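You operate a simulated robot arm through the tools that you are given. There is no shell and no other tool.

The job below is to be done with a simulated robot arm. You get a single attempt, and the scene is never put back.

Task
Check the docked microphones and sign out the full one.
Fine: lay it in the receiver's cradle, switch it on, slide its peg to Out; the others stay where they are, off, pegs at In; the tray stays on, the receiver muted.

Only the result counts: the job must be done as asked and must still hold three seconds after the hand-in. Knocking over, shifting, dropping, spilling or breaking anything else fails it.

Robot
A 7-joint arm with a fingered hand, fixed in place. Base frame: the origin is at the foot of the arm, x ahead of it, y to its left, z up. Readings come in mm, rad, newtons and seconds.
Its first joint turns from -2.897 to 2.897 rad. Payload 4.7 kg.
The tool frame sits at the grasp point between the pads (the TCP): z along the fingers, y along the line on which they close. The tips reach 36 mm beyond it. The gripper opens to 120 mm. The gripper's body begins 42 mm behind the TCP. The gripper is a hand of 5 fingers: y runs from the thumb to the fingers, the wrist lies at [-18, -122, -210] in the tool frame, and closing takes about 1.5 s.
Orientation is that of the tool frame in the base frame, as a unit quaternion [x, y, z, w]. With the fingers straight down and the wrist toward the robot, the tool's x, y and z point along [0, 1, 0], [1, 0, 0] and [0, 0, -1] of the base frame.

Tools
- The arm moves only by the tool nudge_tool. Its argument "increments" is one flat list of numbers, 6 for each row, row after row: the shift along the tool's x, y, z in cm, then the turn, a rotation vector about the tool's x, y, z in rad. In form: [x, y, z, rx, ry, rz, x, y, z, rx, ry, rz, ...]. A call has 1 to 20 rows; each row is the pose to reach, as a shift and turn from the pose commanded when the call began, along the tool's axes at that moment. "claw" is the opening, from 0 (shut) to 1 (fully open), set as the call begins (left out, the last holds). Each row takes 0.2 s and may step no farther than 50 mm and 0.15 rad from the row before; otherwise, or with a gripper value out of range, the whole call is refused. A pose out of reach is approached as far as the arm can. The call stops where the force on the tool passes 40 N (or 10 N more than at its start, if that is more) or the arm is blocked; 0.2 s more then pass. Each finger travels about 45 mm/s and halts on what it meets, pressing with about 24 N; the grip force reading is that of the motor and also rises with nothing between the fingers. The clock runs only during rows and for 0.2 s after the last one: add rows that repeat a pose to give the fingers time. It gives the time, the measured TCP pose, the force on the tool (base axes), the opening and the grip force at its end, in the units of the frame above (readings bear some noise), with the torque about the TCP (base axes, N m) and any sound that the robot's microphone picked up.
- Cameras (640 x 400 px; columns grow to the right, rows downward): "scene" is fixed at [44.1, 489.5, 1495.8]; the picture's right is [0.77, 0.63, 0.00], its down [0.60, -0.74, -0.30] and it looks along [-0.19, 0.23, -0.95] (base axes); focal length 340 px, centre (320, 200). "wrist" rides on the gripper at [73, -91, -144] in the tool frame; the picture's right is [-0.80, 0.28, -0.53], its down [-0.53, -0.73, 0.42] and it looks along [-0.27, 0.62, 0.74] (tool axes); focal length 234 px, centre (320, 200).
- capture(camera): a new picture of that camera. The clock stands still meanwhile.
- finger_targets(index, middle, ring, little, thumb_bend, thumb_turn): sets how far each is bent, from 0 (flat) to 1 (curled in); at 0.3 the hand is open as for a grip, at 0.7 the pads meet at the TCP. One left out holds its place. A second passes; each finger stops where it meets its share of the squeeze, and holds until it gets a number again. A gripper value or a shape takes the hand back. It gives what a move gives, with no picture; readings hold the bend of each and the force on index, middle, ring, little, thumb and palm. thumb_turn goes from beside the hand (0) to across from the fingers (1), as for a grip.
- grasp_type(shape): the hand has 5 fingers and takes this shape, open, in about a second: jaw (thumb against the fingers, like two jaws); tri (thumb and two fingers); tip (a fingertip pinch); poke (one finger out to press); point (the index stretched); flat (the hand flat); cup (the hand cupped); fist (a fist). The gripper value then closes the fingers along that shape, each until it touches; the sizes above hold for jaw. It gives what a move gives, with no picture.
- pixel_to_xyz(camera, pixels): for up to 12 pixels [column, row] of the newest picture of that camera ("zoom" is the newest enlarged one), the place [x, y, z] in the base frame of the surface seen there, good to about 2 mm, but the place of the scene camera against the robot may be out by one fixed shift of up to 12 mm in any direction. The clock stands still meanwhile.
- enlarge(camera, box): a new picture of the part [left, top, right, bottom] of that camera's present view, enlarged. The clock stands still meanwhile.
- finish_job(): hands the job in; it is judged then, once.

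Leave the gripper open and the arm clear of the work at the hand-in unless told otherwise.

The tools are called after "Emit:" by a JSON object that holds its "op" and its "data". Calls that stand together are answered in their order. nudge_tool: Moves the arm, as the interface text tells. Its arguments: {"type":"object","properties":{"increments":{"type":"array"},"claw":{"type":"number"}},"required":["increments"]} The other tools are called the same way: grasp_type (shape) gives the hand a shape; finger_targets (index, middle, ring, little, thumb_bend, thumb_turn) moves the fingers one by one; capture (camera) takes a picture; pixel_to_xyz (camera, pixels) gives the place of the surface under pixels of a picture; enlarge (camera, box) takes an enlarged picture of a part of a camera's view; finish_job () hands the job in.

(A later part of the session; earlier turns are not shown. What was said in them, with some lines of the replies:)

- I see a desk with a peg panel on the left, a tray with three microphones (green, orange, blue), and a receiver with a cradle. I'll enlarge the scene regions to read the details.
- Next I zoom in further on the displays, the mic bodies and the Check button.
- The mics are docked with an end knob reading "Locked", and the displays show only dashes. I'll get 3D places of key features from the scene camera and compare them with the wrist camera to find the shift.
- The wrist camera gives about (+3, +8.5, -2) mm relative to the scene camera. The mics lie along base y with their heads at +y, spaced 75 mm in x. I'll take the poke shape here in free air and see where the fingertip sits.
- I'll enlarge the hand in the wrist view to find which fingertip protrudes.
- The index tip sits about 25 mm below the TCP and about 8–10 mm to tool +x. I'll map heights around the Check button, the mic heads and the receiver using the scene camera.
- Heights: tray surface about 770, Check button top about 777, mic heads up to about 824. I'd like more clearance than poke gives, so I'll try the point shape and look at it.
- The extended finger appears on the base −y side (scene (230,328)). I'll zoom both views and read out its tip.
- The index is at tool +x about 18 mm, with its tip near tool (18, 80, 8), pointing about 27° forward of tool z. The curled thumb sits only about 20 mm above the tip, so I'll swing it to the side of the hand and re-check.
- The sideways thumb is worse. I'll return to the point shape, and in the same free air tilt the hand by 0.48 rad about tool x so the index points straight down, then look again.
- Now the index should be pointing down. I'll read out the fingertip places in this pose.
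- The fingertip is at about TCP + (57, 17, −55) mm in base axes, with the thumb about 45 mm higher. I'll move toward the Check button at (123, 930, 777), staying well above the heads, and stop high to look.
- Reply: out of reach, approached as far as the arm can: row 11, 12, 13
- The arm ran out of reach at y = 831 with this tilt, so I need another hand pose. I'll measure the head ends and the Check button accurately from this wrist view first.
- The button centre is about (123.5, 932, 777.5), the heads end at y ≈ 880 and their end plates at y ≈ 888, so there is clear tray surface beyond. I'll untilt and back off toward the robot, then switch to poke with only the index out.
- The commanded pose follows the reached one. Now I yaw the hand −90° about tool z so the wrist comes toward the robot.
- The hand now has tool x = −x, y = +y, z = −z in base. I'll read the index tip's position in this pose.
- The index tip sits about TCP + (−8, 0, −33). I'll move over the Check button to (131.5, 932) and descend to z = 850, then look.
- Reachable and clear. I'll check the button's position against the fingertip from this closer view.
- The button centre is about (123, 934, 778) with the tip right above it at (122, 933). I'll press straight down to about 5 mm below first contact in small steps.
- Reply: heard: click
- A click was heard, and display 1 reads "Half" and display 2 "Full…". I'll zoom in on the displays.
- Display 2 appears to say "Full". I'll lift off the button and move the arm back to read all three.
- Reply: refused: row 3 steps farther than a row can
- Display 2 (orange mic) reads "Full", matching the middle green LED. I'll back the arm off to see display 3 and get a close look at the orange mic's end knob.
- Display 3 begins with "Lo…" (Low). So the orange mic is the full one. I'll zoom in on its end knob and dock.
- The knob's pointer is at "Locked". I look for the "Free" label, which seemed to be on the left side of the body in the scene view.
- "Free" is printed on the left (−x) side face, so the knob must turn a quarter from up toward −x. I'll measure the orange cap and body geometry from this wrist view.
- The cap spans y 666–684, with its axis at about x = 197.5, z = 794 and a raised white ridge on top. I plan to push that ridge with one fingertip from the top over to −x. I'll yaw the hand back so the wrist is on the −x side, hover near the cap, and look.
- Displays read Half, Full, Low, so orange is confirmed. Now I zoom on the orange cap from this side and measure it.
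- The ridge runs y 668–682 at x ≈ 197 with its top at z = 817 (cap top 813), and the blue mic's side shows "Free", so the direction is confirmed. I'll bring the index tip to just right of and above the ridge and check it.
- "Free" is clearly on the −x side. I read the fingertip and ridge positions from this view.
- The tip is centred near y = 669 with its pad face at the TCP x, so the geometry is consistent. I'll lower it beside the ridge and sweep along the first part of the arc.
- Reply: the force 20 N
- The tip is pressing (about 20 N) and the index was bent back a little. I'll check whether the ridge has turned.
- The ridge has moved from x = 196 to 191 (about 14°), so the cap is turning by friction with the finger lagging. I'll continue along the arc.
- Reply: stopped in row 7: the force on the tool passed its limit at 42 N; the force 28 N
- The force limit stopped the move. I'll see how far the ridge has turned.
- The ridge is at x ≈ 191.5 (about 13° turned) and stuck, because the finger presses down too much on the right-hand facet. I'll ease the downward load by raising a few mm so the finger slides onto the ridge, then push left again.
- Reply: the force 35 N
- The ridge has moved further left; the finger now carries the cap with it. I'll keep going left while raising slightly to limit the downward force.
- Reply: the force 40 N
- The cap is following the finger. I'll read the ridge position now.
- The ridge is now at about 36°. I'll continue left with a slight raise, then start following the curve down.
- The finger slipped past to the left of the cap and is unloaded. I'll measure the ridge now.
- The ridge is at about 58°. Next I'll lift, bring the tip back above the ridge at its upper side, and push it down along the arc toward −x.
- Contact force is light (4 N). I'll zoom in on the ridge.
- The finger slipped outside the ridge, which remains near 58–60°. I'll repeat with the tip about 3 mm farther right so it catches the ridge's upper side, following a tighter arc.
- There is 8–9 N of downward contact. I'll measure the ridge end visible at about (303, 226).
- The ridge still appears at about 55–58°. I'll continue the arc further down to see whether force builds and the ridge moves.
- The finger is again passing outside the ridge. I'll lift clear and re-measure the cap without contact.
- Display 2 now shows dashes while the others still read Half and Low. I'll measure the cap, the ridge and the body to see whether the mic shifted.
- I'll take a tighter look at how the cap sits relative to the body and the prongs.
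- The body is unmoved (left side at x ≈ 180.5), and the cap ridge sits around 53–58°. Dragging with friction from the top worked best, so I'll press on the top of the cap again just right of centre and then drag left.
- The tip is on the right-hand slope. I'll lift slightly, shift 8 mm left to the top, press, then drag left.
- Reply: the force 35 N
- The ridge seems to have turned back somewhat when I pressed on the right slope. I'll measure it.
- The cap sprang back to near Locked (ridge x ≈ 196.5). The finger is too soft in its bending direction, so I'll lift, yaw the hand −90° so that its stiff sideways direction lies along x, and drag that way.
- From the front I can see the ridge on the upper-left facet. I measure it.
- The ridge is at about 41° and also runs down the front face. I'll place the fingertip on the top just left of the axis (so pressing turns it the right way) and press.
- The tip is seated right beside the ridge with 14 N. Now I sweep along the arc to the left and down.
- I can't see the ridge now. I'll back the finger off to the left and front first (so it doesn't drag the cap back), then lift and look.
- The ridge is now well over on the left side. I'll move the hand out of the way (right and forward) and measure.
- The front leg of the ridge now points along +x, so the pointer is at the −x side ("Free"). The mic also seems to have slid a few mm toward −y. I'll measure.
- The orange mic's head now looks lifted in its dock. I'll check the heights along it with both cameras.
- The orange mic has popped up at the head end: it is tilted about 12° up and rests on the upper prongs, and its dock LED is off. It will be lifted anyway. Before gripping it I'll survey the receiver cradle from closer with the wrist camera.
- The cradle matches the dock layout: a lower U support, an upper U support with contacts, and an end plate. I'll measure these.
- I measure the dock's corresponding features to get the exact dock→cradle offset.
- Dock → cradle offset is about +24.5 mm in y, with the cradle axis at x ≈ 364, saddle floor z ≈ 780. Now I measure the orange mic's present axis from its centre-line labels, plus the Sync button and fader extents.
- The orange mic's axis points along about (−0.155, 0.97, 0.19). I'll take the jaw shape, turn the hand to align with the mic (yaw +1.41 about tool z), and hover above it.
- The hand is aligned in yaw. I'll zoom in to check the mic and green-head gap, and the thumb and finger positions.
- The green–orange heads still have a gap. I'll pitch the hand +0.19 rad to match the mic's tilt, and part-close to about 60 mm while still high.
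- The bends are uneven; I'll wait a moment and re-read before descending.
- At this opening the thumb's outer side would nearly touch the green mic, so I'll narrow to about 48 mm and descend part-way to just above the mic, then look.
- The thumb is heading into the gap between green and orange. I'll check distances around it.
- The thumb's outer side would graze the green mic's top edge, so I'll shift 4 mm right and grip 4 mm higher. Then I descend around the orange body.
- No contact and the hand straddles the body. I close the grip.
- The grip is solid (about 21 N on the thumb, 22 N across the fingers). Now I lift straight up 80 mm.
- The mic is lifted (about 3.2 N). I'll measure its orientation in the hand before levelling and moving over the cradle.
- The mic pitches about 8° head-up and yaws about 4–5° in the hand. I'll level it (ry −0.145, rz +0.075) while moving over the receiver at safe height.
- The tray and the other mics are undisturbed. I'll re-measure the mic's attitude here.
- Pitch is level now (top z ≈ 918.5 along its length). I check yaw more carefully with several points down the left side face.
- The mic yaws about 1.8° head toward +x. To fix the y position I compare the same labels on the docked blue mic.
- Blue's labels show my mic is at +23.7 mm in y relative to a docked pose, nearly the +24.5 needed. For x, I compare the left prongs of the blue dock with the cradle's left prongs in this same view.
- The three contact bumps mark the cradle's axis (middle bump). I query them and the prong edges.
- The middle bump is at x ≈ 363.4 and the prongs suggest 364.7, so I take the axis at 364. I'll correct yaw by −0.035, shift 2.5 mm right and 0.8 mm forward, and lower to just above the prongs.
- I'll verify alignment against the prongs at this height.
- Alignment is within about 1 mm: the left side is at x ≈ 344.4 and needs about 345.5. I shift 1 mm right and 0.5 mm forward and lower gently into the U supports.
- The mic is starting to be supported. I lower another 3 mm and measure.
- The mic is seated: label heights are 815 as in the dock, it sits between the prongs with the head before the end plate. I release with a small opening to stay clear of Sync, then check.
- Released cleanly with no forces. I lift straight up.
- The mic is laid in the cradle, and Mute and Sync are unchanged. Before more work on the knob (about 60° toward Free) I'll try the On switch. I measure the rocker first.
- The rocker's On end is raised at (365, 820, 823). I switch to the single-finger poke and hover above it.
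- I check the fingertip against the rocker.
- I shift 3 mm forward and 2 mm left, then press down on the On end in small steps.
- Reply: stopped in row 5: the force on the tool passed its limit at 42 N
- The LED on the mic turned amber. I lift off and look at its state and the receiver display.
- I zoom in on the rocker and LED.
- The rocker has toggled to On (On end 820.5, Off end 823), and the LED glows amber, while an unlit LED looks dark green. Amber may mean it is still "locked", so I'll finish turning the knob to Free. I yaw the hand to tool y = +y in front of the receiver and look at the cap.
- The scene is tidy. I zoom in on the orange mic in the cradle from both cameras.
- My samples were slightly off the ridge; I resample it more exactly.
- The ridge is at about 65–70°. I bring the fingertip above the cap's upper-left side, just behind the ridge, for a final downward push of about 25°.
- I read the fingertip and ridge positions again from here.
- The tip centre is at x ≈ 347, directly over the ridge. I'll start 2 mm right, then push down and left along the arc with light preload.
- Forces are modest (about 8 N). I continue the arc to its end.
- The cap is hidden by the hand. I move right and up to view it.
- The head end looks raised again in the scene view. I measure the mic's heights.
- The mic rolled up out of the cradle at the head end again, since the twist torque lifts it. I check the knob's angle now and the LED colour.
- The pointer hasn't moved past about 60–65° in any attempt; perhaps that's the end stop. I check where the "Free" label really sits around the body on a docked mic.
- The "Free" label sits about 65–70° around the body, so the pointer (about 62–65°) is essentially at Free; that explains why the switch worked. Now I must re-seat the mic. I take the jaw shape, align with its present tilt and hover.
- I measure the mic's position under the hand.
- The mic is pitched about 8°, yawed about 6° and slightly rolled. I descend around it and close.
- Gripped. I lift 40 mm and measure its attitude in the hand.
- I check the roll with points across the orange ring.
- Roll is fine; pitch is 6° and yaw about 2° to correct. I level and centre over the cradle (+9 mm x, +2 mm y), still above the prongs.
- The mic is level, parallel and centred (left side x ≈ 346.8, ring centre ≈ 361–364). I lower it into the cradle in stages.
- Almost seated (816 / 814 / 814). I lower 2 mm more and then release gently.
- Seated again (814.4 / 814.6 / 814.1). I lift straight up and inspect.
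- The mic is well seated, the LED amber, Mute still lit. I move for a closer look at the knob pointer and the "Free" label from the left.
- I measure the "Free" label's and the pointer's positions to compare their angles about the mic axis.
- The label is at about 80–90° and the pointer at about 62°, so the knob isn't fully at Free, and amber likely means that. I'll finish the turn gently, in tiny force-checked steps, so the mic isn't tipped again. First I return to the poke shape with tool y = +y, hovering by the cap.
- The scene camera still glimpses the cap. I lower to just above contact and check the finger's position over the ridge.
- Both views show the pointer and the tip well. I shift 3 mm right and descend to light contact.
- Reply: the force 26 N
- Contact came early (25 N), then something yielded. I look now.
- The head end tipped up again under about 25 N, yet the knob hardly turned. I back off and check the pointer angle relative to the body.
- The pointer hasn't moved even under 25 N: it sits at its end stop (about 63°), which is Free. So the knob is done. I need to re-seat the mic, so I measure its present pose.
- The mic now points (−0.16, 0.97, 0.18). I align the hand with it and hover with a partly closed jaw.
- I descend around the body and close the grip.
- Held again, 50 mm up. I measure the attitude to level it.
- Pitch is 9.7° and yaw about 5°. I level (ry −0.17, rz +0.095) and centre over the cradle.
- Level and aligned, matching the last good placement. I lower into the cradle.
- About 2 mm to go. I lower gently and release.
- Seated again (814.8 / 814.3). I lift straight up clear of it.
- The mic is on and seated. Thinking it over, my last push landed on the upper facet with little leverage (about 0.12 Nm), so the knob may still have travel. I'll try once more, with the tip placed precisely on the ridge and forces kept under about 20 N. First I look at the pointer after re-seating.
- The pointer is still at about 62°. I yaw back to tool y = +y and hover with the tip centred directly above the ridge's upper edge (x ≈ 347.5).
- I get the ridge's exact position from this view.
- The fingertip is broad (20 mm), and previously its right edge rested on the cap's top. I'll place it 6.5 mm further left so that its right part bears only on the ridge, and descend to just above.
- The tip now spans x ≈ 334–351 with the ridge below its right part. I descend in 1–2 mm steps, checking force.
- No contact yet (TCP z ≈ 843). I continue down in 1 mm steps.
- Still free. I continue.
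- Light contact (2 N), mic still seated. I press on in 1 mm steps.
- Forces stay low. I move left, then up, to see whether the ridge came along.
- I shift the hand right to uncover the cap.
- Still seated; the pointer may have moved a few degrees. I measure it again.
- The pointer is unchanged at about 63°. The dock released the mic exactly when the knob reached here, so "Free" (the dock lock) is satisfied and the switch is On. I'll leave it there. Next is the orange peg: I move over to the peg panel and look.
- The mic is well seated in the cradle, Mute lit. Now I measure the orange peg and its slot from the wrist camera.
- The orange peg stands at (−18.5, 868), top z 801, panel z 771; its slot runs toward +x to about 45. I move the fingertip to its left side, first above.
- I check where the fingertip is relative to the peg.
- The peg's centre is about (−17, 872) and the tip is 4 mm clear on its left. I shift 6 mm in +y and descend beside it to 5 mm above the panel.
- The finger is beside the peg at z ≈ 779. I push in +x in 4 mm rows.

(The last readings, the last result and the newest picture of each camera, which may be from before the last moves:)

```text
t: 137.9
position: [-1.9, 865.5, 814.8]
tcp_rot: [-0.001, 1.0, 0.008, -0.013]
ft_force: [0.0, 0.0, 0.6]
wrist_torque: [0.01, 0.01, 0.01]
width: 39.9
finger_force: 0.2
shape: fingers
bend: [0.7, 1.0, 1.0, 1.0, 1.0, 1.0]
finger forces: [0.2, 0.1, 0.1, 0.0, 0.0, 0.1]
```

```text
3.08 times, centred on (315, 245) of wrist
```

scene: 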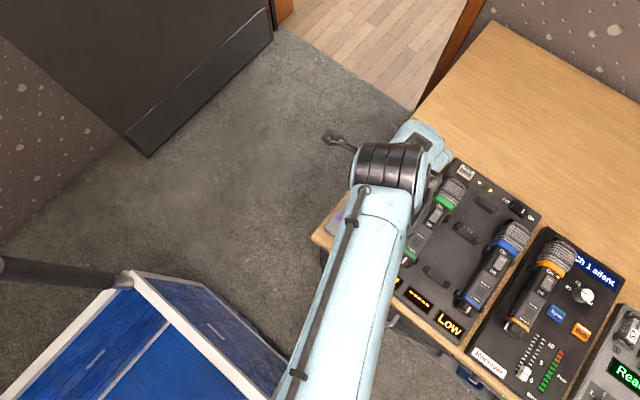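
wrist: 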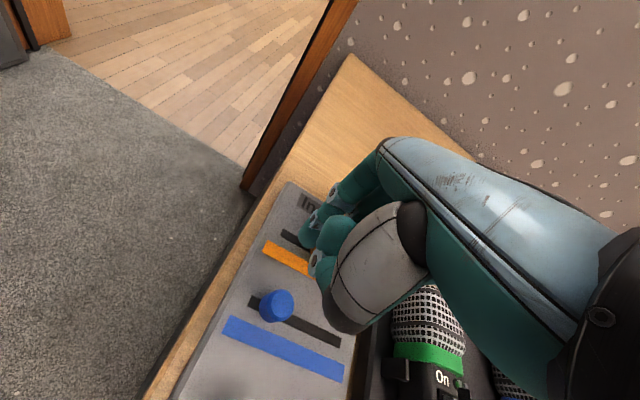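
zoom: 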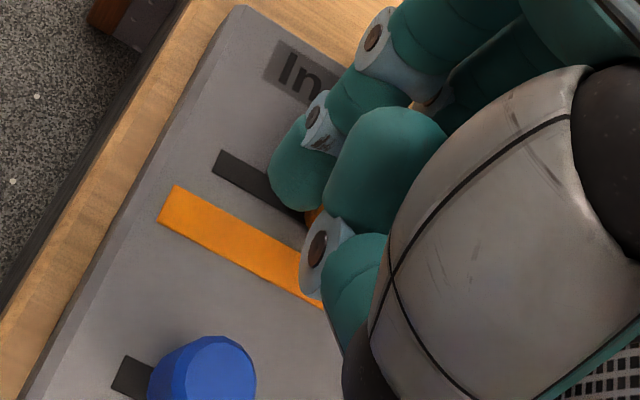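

The peg is sliding. I continue toward the Out end in smaller steps.

Emit:
{"op": "nudge_tool", "data": {"increments": [-0.4, 0, -0.01, 0, 0, 0, -0.8, 0, -0.02, 0, 0, 0, -1.2, 0, -0.03, 0, 0, 0, -1.6, 0, -0.04, 0, 0, 0, -2.0, 0, -0.05, 0, 0, 0, -2.3, 0, -0.06, 0, 0, 0]}}

Emit:
{"op": "nudge_tool", "data": {"increments": [-0.2, 0, 0, 0, 0, 0, -0.3, 0, 0, 0, 0, 0]}}

Emit:
{"op": "capture", "data": {"camera": "wrist"}}

Emit:
{"op": "enlarge", "data": {"camera": "wrist", "box": [230, 160, 380, 310]}}

```text
t: 139.3
position: [21.7, 866.2, 813.8]
tcp_rot: [-0.002, 1.0, 0.009, -0.013]
ft_force: [-0.1, -1.3, 0.0]
wrist_torque: [0.01, 0.01, 0.01]
width: 40.0
finger_force: 0.0
shape: fingers
bend: [0.7, 1.0, 1.0, 1.0, 1.0, 1.0]
finger forces: [0.4, 0.0, 0.0, 0.1, 0.0, 0.1]
```

```text
t: 139.9
position: [25.2, 865.4, 813.6]
tcp_rot: [-0.002, 1.0, 0.008, -0.013]
ft_force: [-0.4, -0.2, 0.4]
wrist_torque: [0.01, 0.02, 0.0]
width: 39.8
finger_force: 0.1
shape: fingers
bend: [0.7, 1.0, 1.0, 1.0, 1.0, 1.0]
finger forces: [0.4, 0.1, 0.0, 0.1, 0.0, 0.0]
```

```text
taken
```

wrist: 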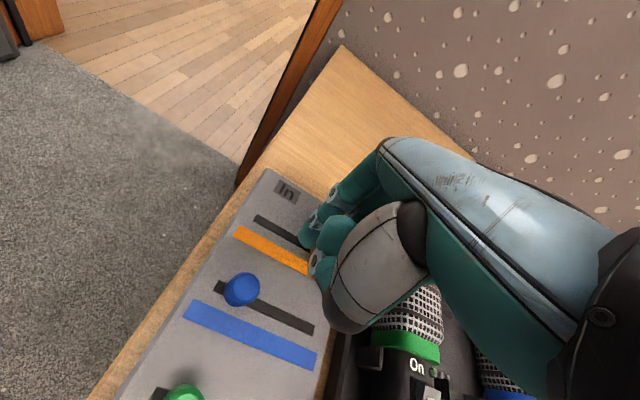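

```text
2.67 times, centred on (305, 235) of wrist
```

zoom: 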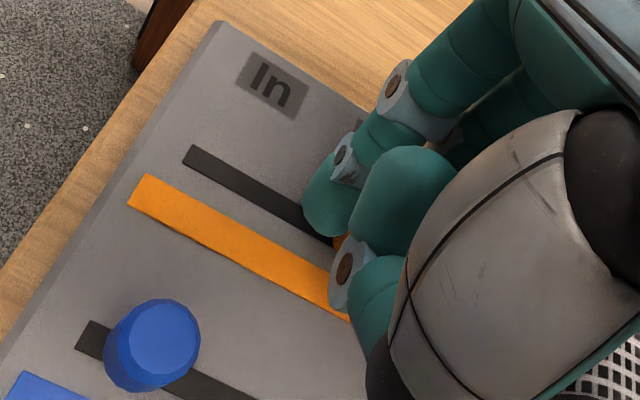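

Force is still low. I push a few more mm to feel the end stop.

Emit:
{"op": "nudge_tool", "data": {"increments": [-0.2, 0, 0, 0, 0, 0]}}

Emit:
{"op": "nudge_tool", "data": {"increments": [-0.2, 0, 0, 0, 0, 0]}}

Emit:
{"op": "nudge_tool", "data": {"increments": [-0.2, 0, 0, 0, 0, 0]}}

```text
t: 140.3
position: [26.3, 865.5, 813.6]
tcp_rot: [-0.003, 1.0, 0.008, -0.013]
ft_force: [-1.1, 0.0, -0.1]
wrist_torque: [-0.04, -0.05, -0.03]
width: 40.0
finger_force: 0.2
shape: fingers
bend: [0.7, 1.0, 1.0, 1.0, 1.0, 1.0]
finger forces: [0.6, 0.0, 0.0, 0.1, 0.0, 0.0]
```

```text
t: 140.7
position: [28.5, 866.3, 813.5]
tcp_rot: [-0.001, 1.0, 0.007, -0.013]
ft_force: [-0.6, -0.7, 0.5]
wrist_torque: [-0.02, 0.07, 0.0]
width: 39.7
finger_force: 0.6
shape: fingers
bend: [0.7, 1.0, 1.0, 1.0, 1.0, 1.0]
finger forces: [0.6, 0.0, 0.0, 0.1, 0.0, 0.0]
```

```text
t: 141.1
position: [28.8, 865.4, 813.4]
tcp_rot: [-0.001, 1.0, 0.008, -0.013]
ft_force: [-0.8, -0.4, 1.1]
wrist_torque: [0.04, 0.0, 0.04]
width: 39.8
finger_force: 0.3
shape: fingers
bend: [0.7, 1.0, 1.0, 1.0, 1.0, 1.0]
finger forces: [0.7, 0.0, 0.0, 0.0, 0.0, 0.0]
```

I check from the scene camera whether the peg is visible, and its distance to the slot end.

Emit:
{"op": "capture", "data": {"camera": "scene"}}

Emit:
{"op": "nudge_tool", "data": {"increments": [-0.2, 0, 0, 0, 0, 0]}}

Emit:
{"op": "nudge_tool", "data": {"increments": [-0.2, 0, 0, 0, 0, 0]}}

```text
taken
```

scene: 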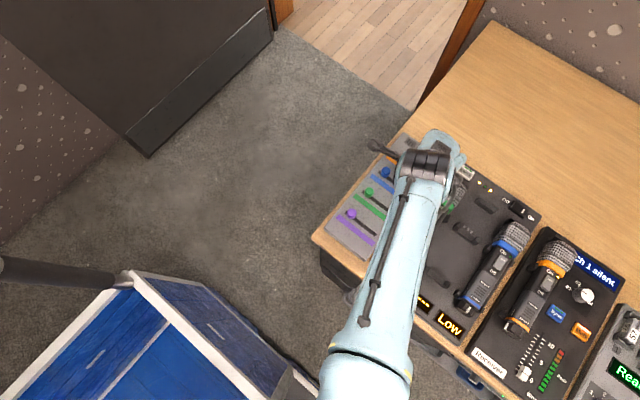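

```text
t: 141.5
position: [31.7, 865.4, 812.9]
tcp_rot: [-0.002, 1.0, 0.009, -0.014]
ft_force: [-4.1, -1.0, 0.5]
wrist_torque: [0.0, 0.1, 0.03]
width: 40.0
finger_force: 2.2
shape: fingers
bend: [0.7, 1.0, 1.0, 1.0, 1.0, 1.0]
finger forces: [4.2, 0.0, 0.0, 0.0, 0.0, 0.0]
```

```text
t: 141.9
position: [31.4, 866.0, 813.4]
tcp_rot: [-0.002, 1.0, 0.009, -0.015]
ft_force: [-10.8, -0.5, 1.4]
wrist_torque: [-0.08, 0.28, 0.11]
width: 40.0
finger_force: 5.2
shape: fingers
bend: [0.7, 1.0, 1.0, 1.0, 1.0, 1.0]
finger forces: [9.9, 0.0, 0.0, 0.0, 0.1, 0.0]
```

The end stop is felt (11 N): the peg is at Out. I back off to the left, then lift.

Emit:
{"op": "nudge_tool", "data": {"increments": [0.5, 0, 0, 0, 0, 0, 1.5, 0, 0, 0, 0, 0, 1.5, 0, -3.0, 0, 0, 0, 1.5, 0, -7.0, 0, 0, 0, 1.5, -3.0, -10.0, 0, 0, 0]}}

Emit:
{"op": "nudge_tool", "data": {"increments": [0, -4, -1, 0, 0, 0, 0, -8, -2, 0, 0, 0, 0, -12, -2, 0, 0, 0, 0, -16, -2, 0, 0, 0, 0, -20, -2, 0, 0, 0, 0, -24, -2, 0, 0, 0, 0, -28, -2, 0, 0, 0]}}

Emit:
{"op": "capture", "data": {"camera": "wrist"}}

Emit:
{"op": "capture", "data": {"camera": "scene"}}

Emit:
{"op": "enlarge", "data": {"camera": "scene", "box": [310, 120, 460, 270]}}

```text
t: 143.1
position: [22.5, 835.9, 911.9]
tcp_rot: [-0.001, 1.0, 0.007, -0.013]
ft_force: [0.0, -0.2, -1.9]
wrist_torque: [0.03, 0.04, -0.01]
width: 40.0
finger_force: 0.1
shape: fingers
bend: [0.7, 1.0, 1.0, 1.0, 1.0, 1.0]
finger forces: [0.0, 0.0, 0.0, 0.0, 0.1, 0.1]
```

```text
t: 144.7
position: [25.8, 552.0, 927.3]
tcp_rot: [-0.001, 1.0, 0.007, -0.013]
ft_force: [0.0, -0.4, -0.5]
wrist_torque: [-0.01, 0.01, 0.02]
width: 40.0
finger_force: 0.1
shape: fingers
bend: [0.7, 1.0, 1.0, 1.0, 1.0, 1.0]
finger forces: [0.0, 0.1, 0.0, 0.0, 0.0, 0.0]
```

```text
taken
```

wrist: 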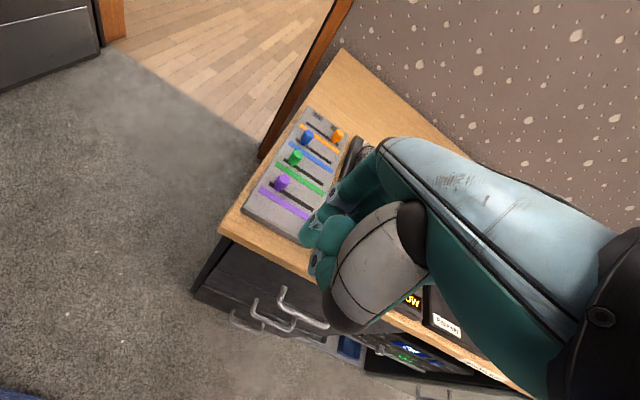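

```text
taken
```

scene: 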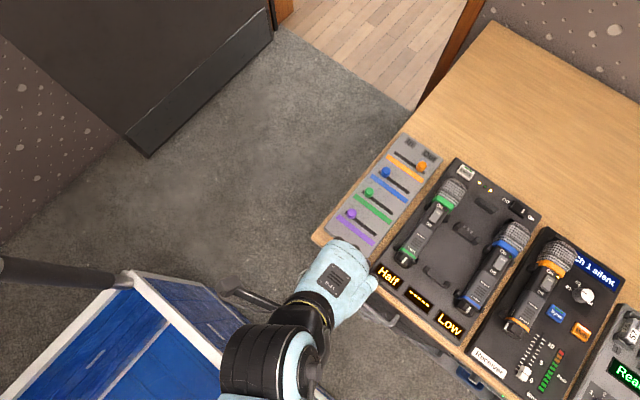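

```text
2.67 times, centred on (385, 195) of scene
```

zoom: 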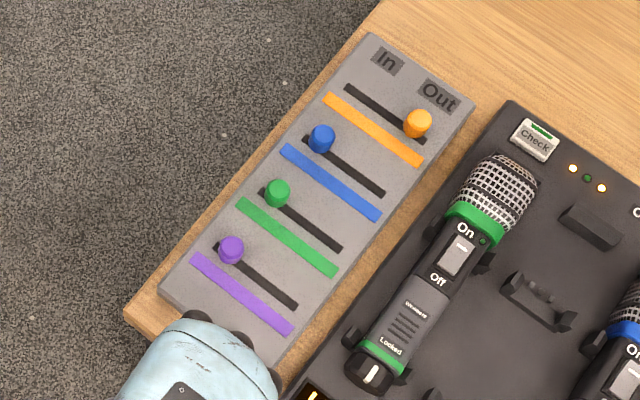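

The orange peg is at Out, the others at In. I check the rest: mic LED, tray switch, the other mics.

Emit:
{"op": "enlarge", "data": {"camera": "scene", "box": [430, 150, 560, 280]}}

Emit:
{"op": "enlarge", "data": {"camera": "scene", "box": [490, 220, 630, 350]}}

Emit:
{"op": "enlarge", "data": {"camera": "scene", "box": [535, 255, 575, 295]}}

```text
3.08 times, centred on (495, 215) of scene
```

zoom: 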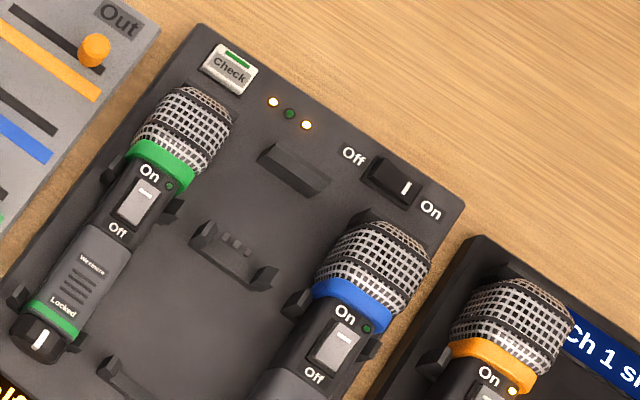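

```text
3.08 times, centred on (560, 285) of scene
```

zoom: 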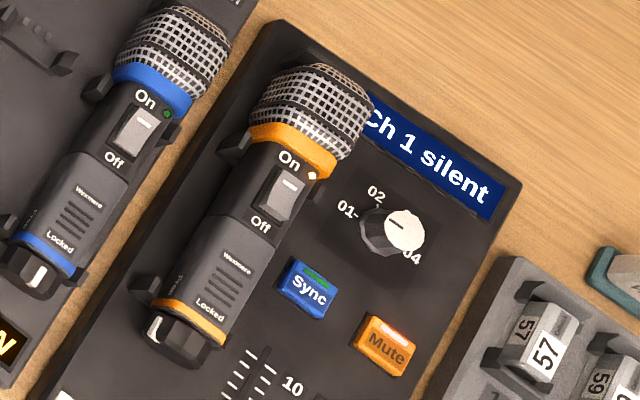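

```text
10.00 times, centred on (555, 275) of scene
```

zoom: 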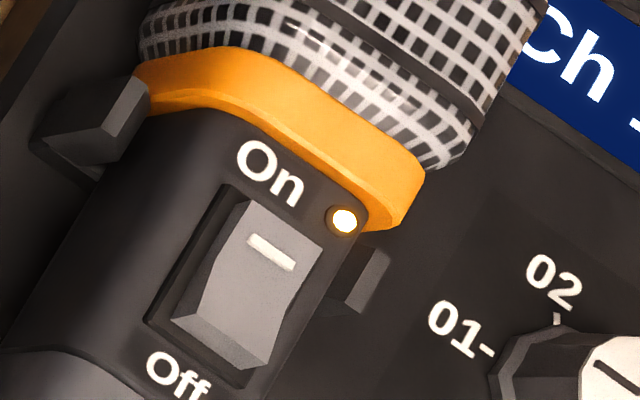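

Everything reads right: orange mic On in the cradle, green and blue off and docked, tray On, Mute lit, pegs correct. I move the arm clear and open the hand.

Emit:
{"op": "nudge_tool", "data": {"increments": [1.5, -2.2, -3.5, 0, 0, 0, 3.0, -4.4, -7.0, 0, 0, 0, 4.5, -6.6, -10.5, 0, 0, 0, 6.0, -8.8, -14.0, 0, 0, 0, 8.0, -12, -17.0, 0, 0, 0]}}

Emit:
{"op": "grasp_type", "data": {"shape": "jaw"}}

Emit:
{"op": "nudge_tool", "data": {"increments": [0, 0, 0, 0, 0, 0, 0, 0, 0, 0, 0, 0, 0, 0, 0, 0, 0, 0, 0, 0, 0, 0, 0, 0, 0, 0, 0, 0, 0, 0], "claw": 1.0}}

Emit:
{"op": "capture", "data": {"camera": "scene"}}

Emit:
{"op": "enlarge", "data": {"camera": "scene", "box": [360, 150, 550, 350]}}

Emit:
{"op": "enlarge", "data": {"camera": "scene", "box": [470, 220, 640, 400]}}

```text
t: 145.9
position: [-50.3, 430.6, 1097.8]
tcp_rot: [-0.001, 1.0, 0.008, -0.013]
ft_force: [-0.2, 0.9, -0.9]
wrist_torque: [-0.02, -0.04, -0.01]
width: 39.9
finger_force: 0.1
shape: fingers
bend: [0.7, 1.0, 1.0, 1.0, 1.0, 1.0]
finger forces: [0.0, 0.1, 0.1, 0.0, 0.1, 0.1]
```

```text
t: 146.8
position: [-50.8, 431.9, 1097.9]
tcp_rot: [-0.001, 1.0, 0.007, -0.013]
ft_force: [-0.5, 0.1, -0.1]
wrist_torque: [-0.02, 0.01, 0.02]
width: 119.9
finger_force: 0.0
shape: jaw
bend: [0.3, 0.3, 0.3, 0.3, 0.3, 0.98]
finger forces: [0.0, 0.0, 0.0, 0.0, 0.1, 0.1]
```

```text
t: 148.0
position: [-49.8, 430.7, 1096.8]
tcp_rot: [-0.002, 1.0, 0.008, -0.013]
ft_force: [-0.1, -0.2, 1.0]
wrist_torque: [0.03, -0.02, 0.0]
width: 119.8
finger_force: 0.1
shape: jaw
bend: [0.3, 0.3, 0.3, 0.3, 0.3, 0.98]
finger forces: [0.0, 0.0, 0.0, 0.1, 0.0, 0.0]
```

```text
taken
```

scene: 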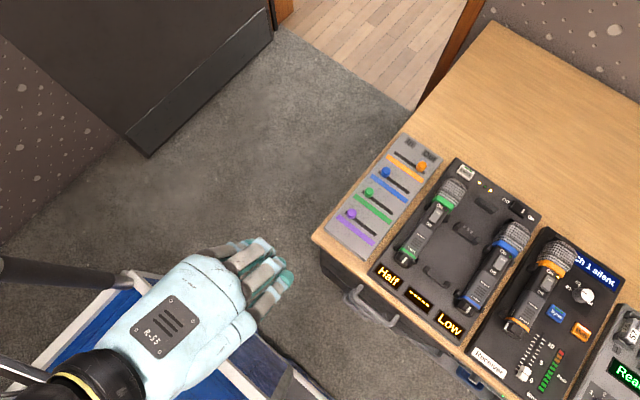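

```text
2.00 times, centred on (455, 250) of scene
```

zoom: 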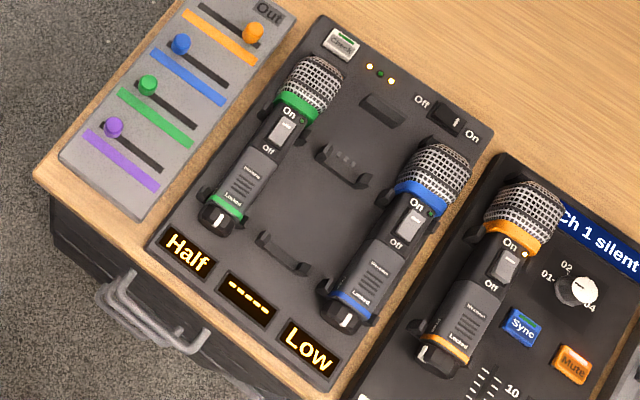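

```text
2.22 times, centred on (555, 310) of scene
```

zoom: 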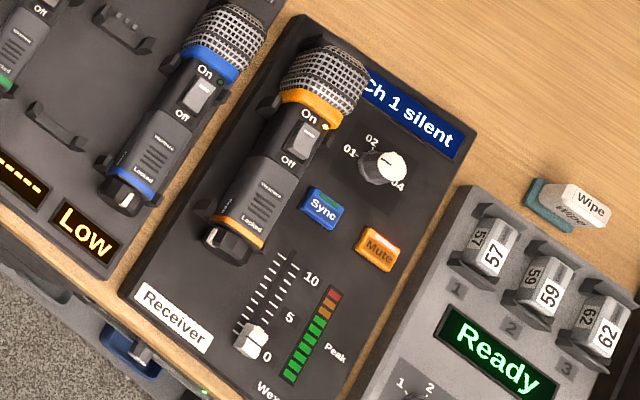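

I double-check the Mute light, which looked a bit dimmer in the last view.

Emit:
{"op": "enlarge", "data": {"camera": "scene", "box": [560, 300, 610, 350]}}

Emit:
{"op": "nudge_tool", "data": {"increments": [0, 0, 0, 0, 0, 0, 0, 0, 0, 0, 0, 0, 0, 0, 0, 0, 0, 0]}}

Emit:
{"op": "enlarge", "data": {"camera": "scene", "box": [540, 240, 620, 350]}}

```text
8.00 times, centred on (585, 325) of scene
```

zoom: 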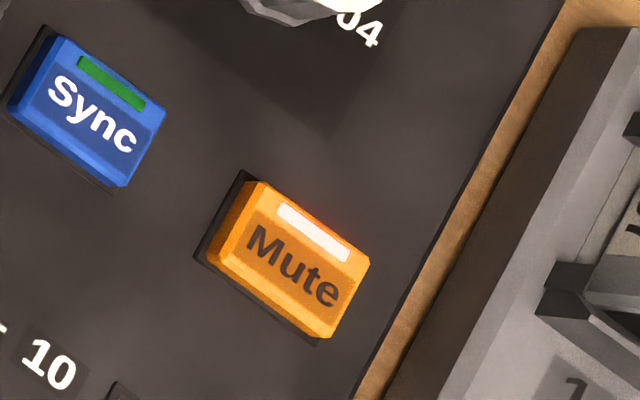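

```text
t: 148.8
position: [-49.9, 429.6, 1098.8]
tcp_rot: [-0.001, 1.0, 0.008, -0.014]
ft_force: [-0.4, 0.1, 0.1]
wrist_torque: [0.01, -0.02, 0.01]
width: 119.7
finger_force: 0.1
shape: jaw
bend: [0.3, 0.3, 0.3, 0.3, 0.3, 0.98]
finger forces: [0.0, 0.0, 0.0, 0.0, 0.0, 0.0]
```

```text
3.64 times, centred on (580, 295) of scene
```

zoom: 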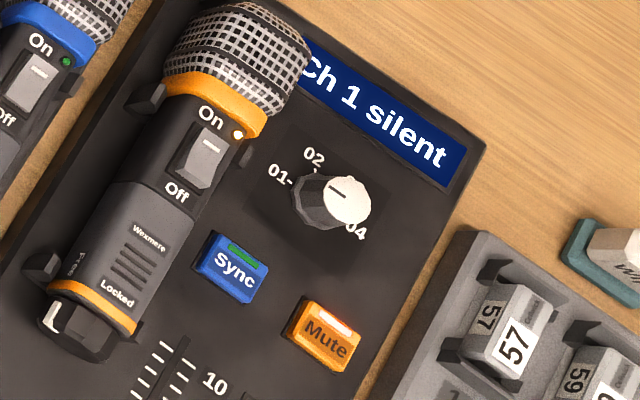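

Mute is lit, the mic is On and seated in the cradle, the peg is at Out, the other mics, pegs and tray are as found, and the hand is open and clear. I hand in the job.

Emit:
{"op": "finish_job", "data": {}}

```text
The job is handed in.
```

I signed out the orange microphone, the one that read "Full" when I pressed Check; green read "Half" and blue read "Low". The job is handed in, and I don't have the verdict yet.

- **Orange mic:** it lies in the receiver's cradle with its switch at On.
- **Its peg:** the orange peg is pushed to the Out end; I felt the stop.
- **Everything else:** green and blue are docked and off, and the blue, green and purple pegs are at In. The tray is still on, and the receiver's Mute light is lit.

Two things are less certain:

- **LED colour:** the orange mic's light glows amber rather than green. I took amber as its normal On light, perhaps because the receiver is muted or not synced, but I could not confirm that. I did not press Sync, since you didn't ask for it.
- **Lock knob:** the twist knob on the mic's end is about 63° round, short of the "Free" label, which sits at roughly 80–90°. The mic came out of its dock and the switch works, so I left the knob there.

Turning that knob tipped the mic up three times, once in the dock and twice in the cradle. I re-seated it each time, and it was level at the end. I saw no other item move.
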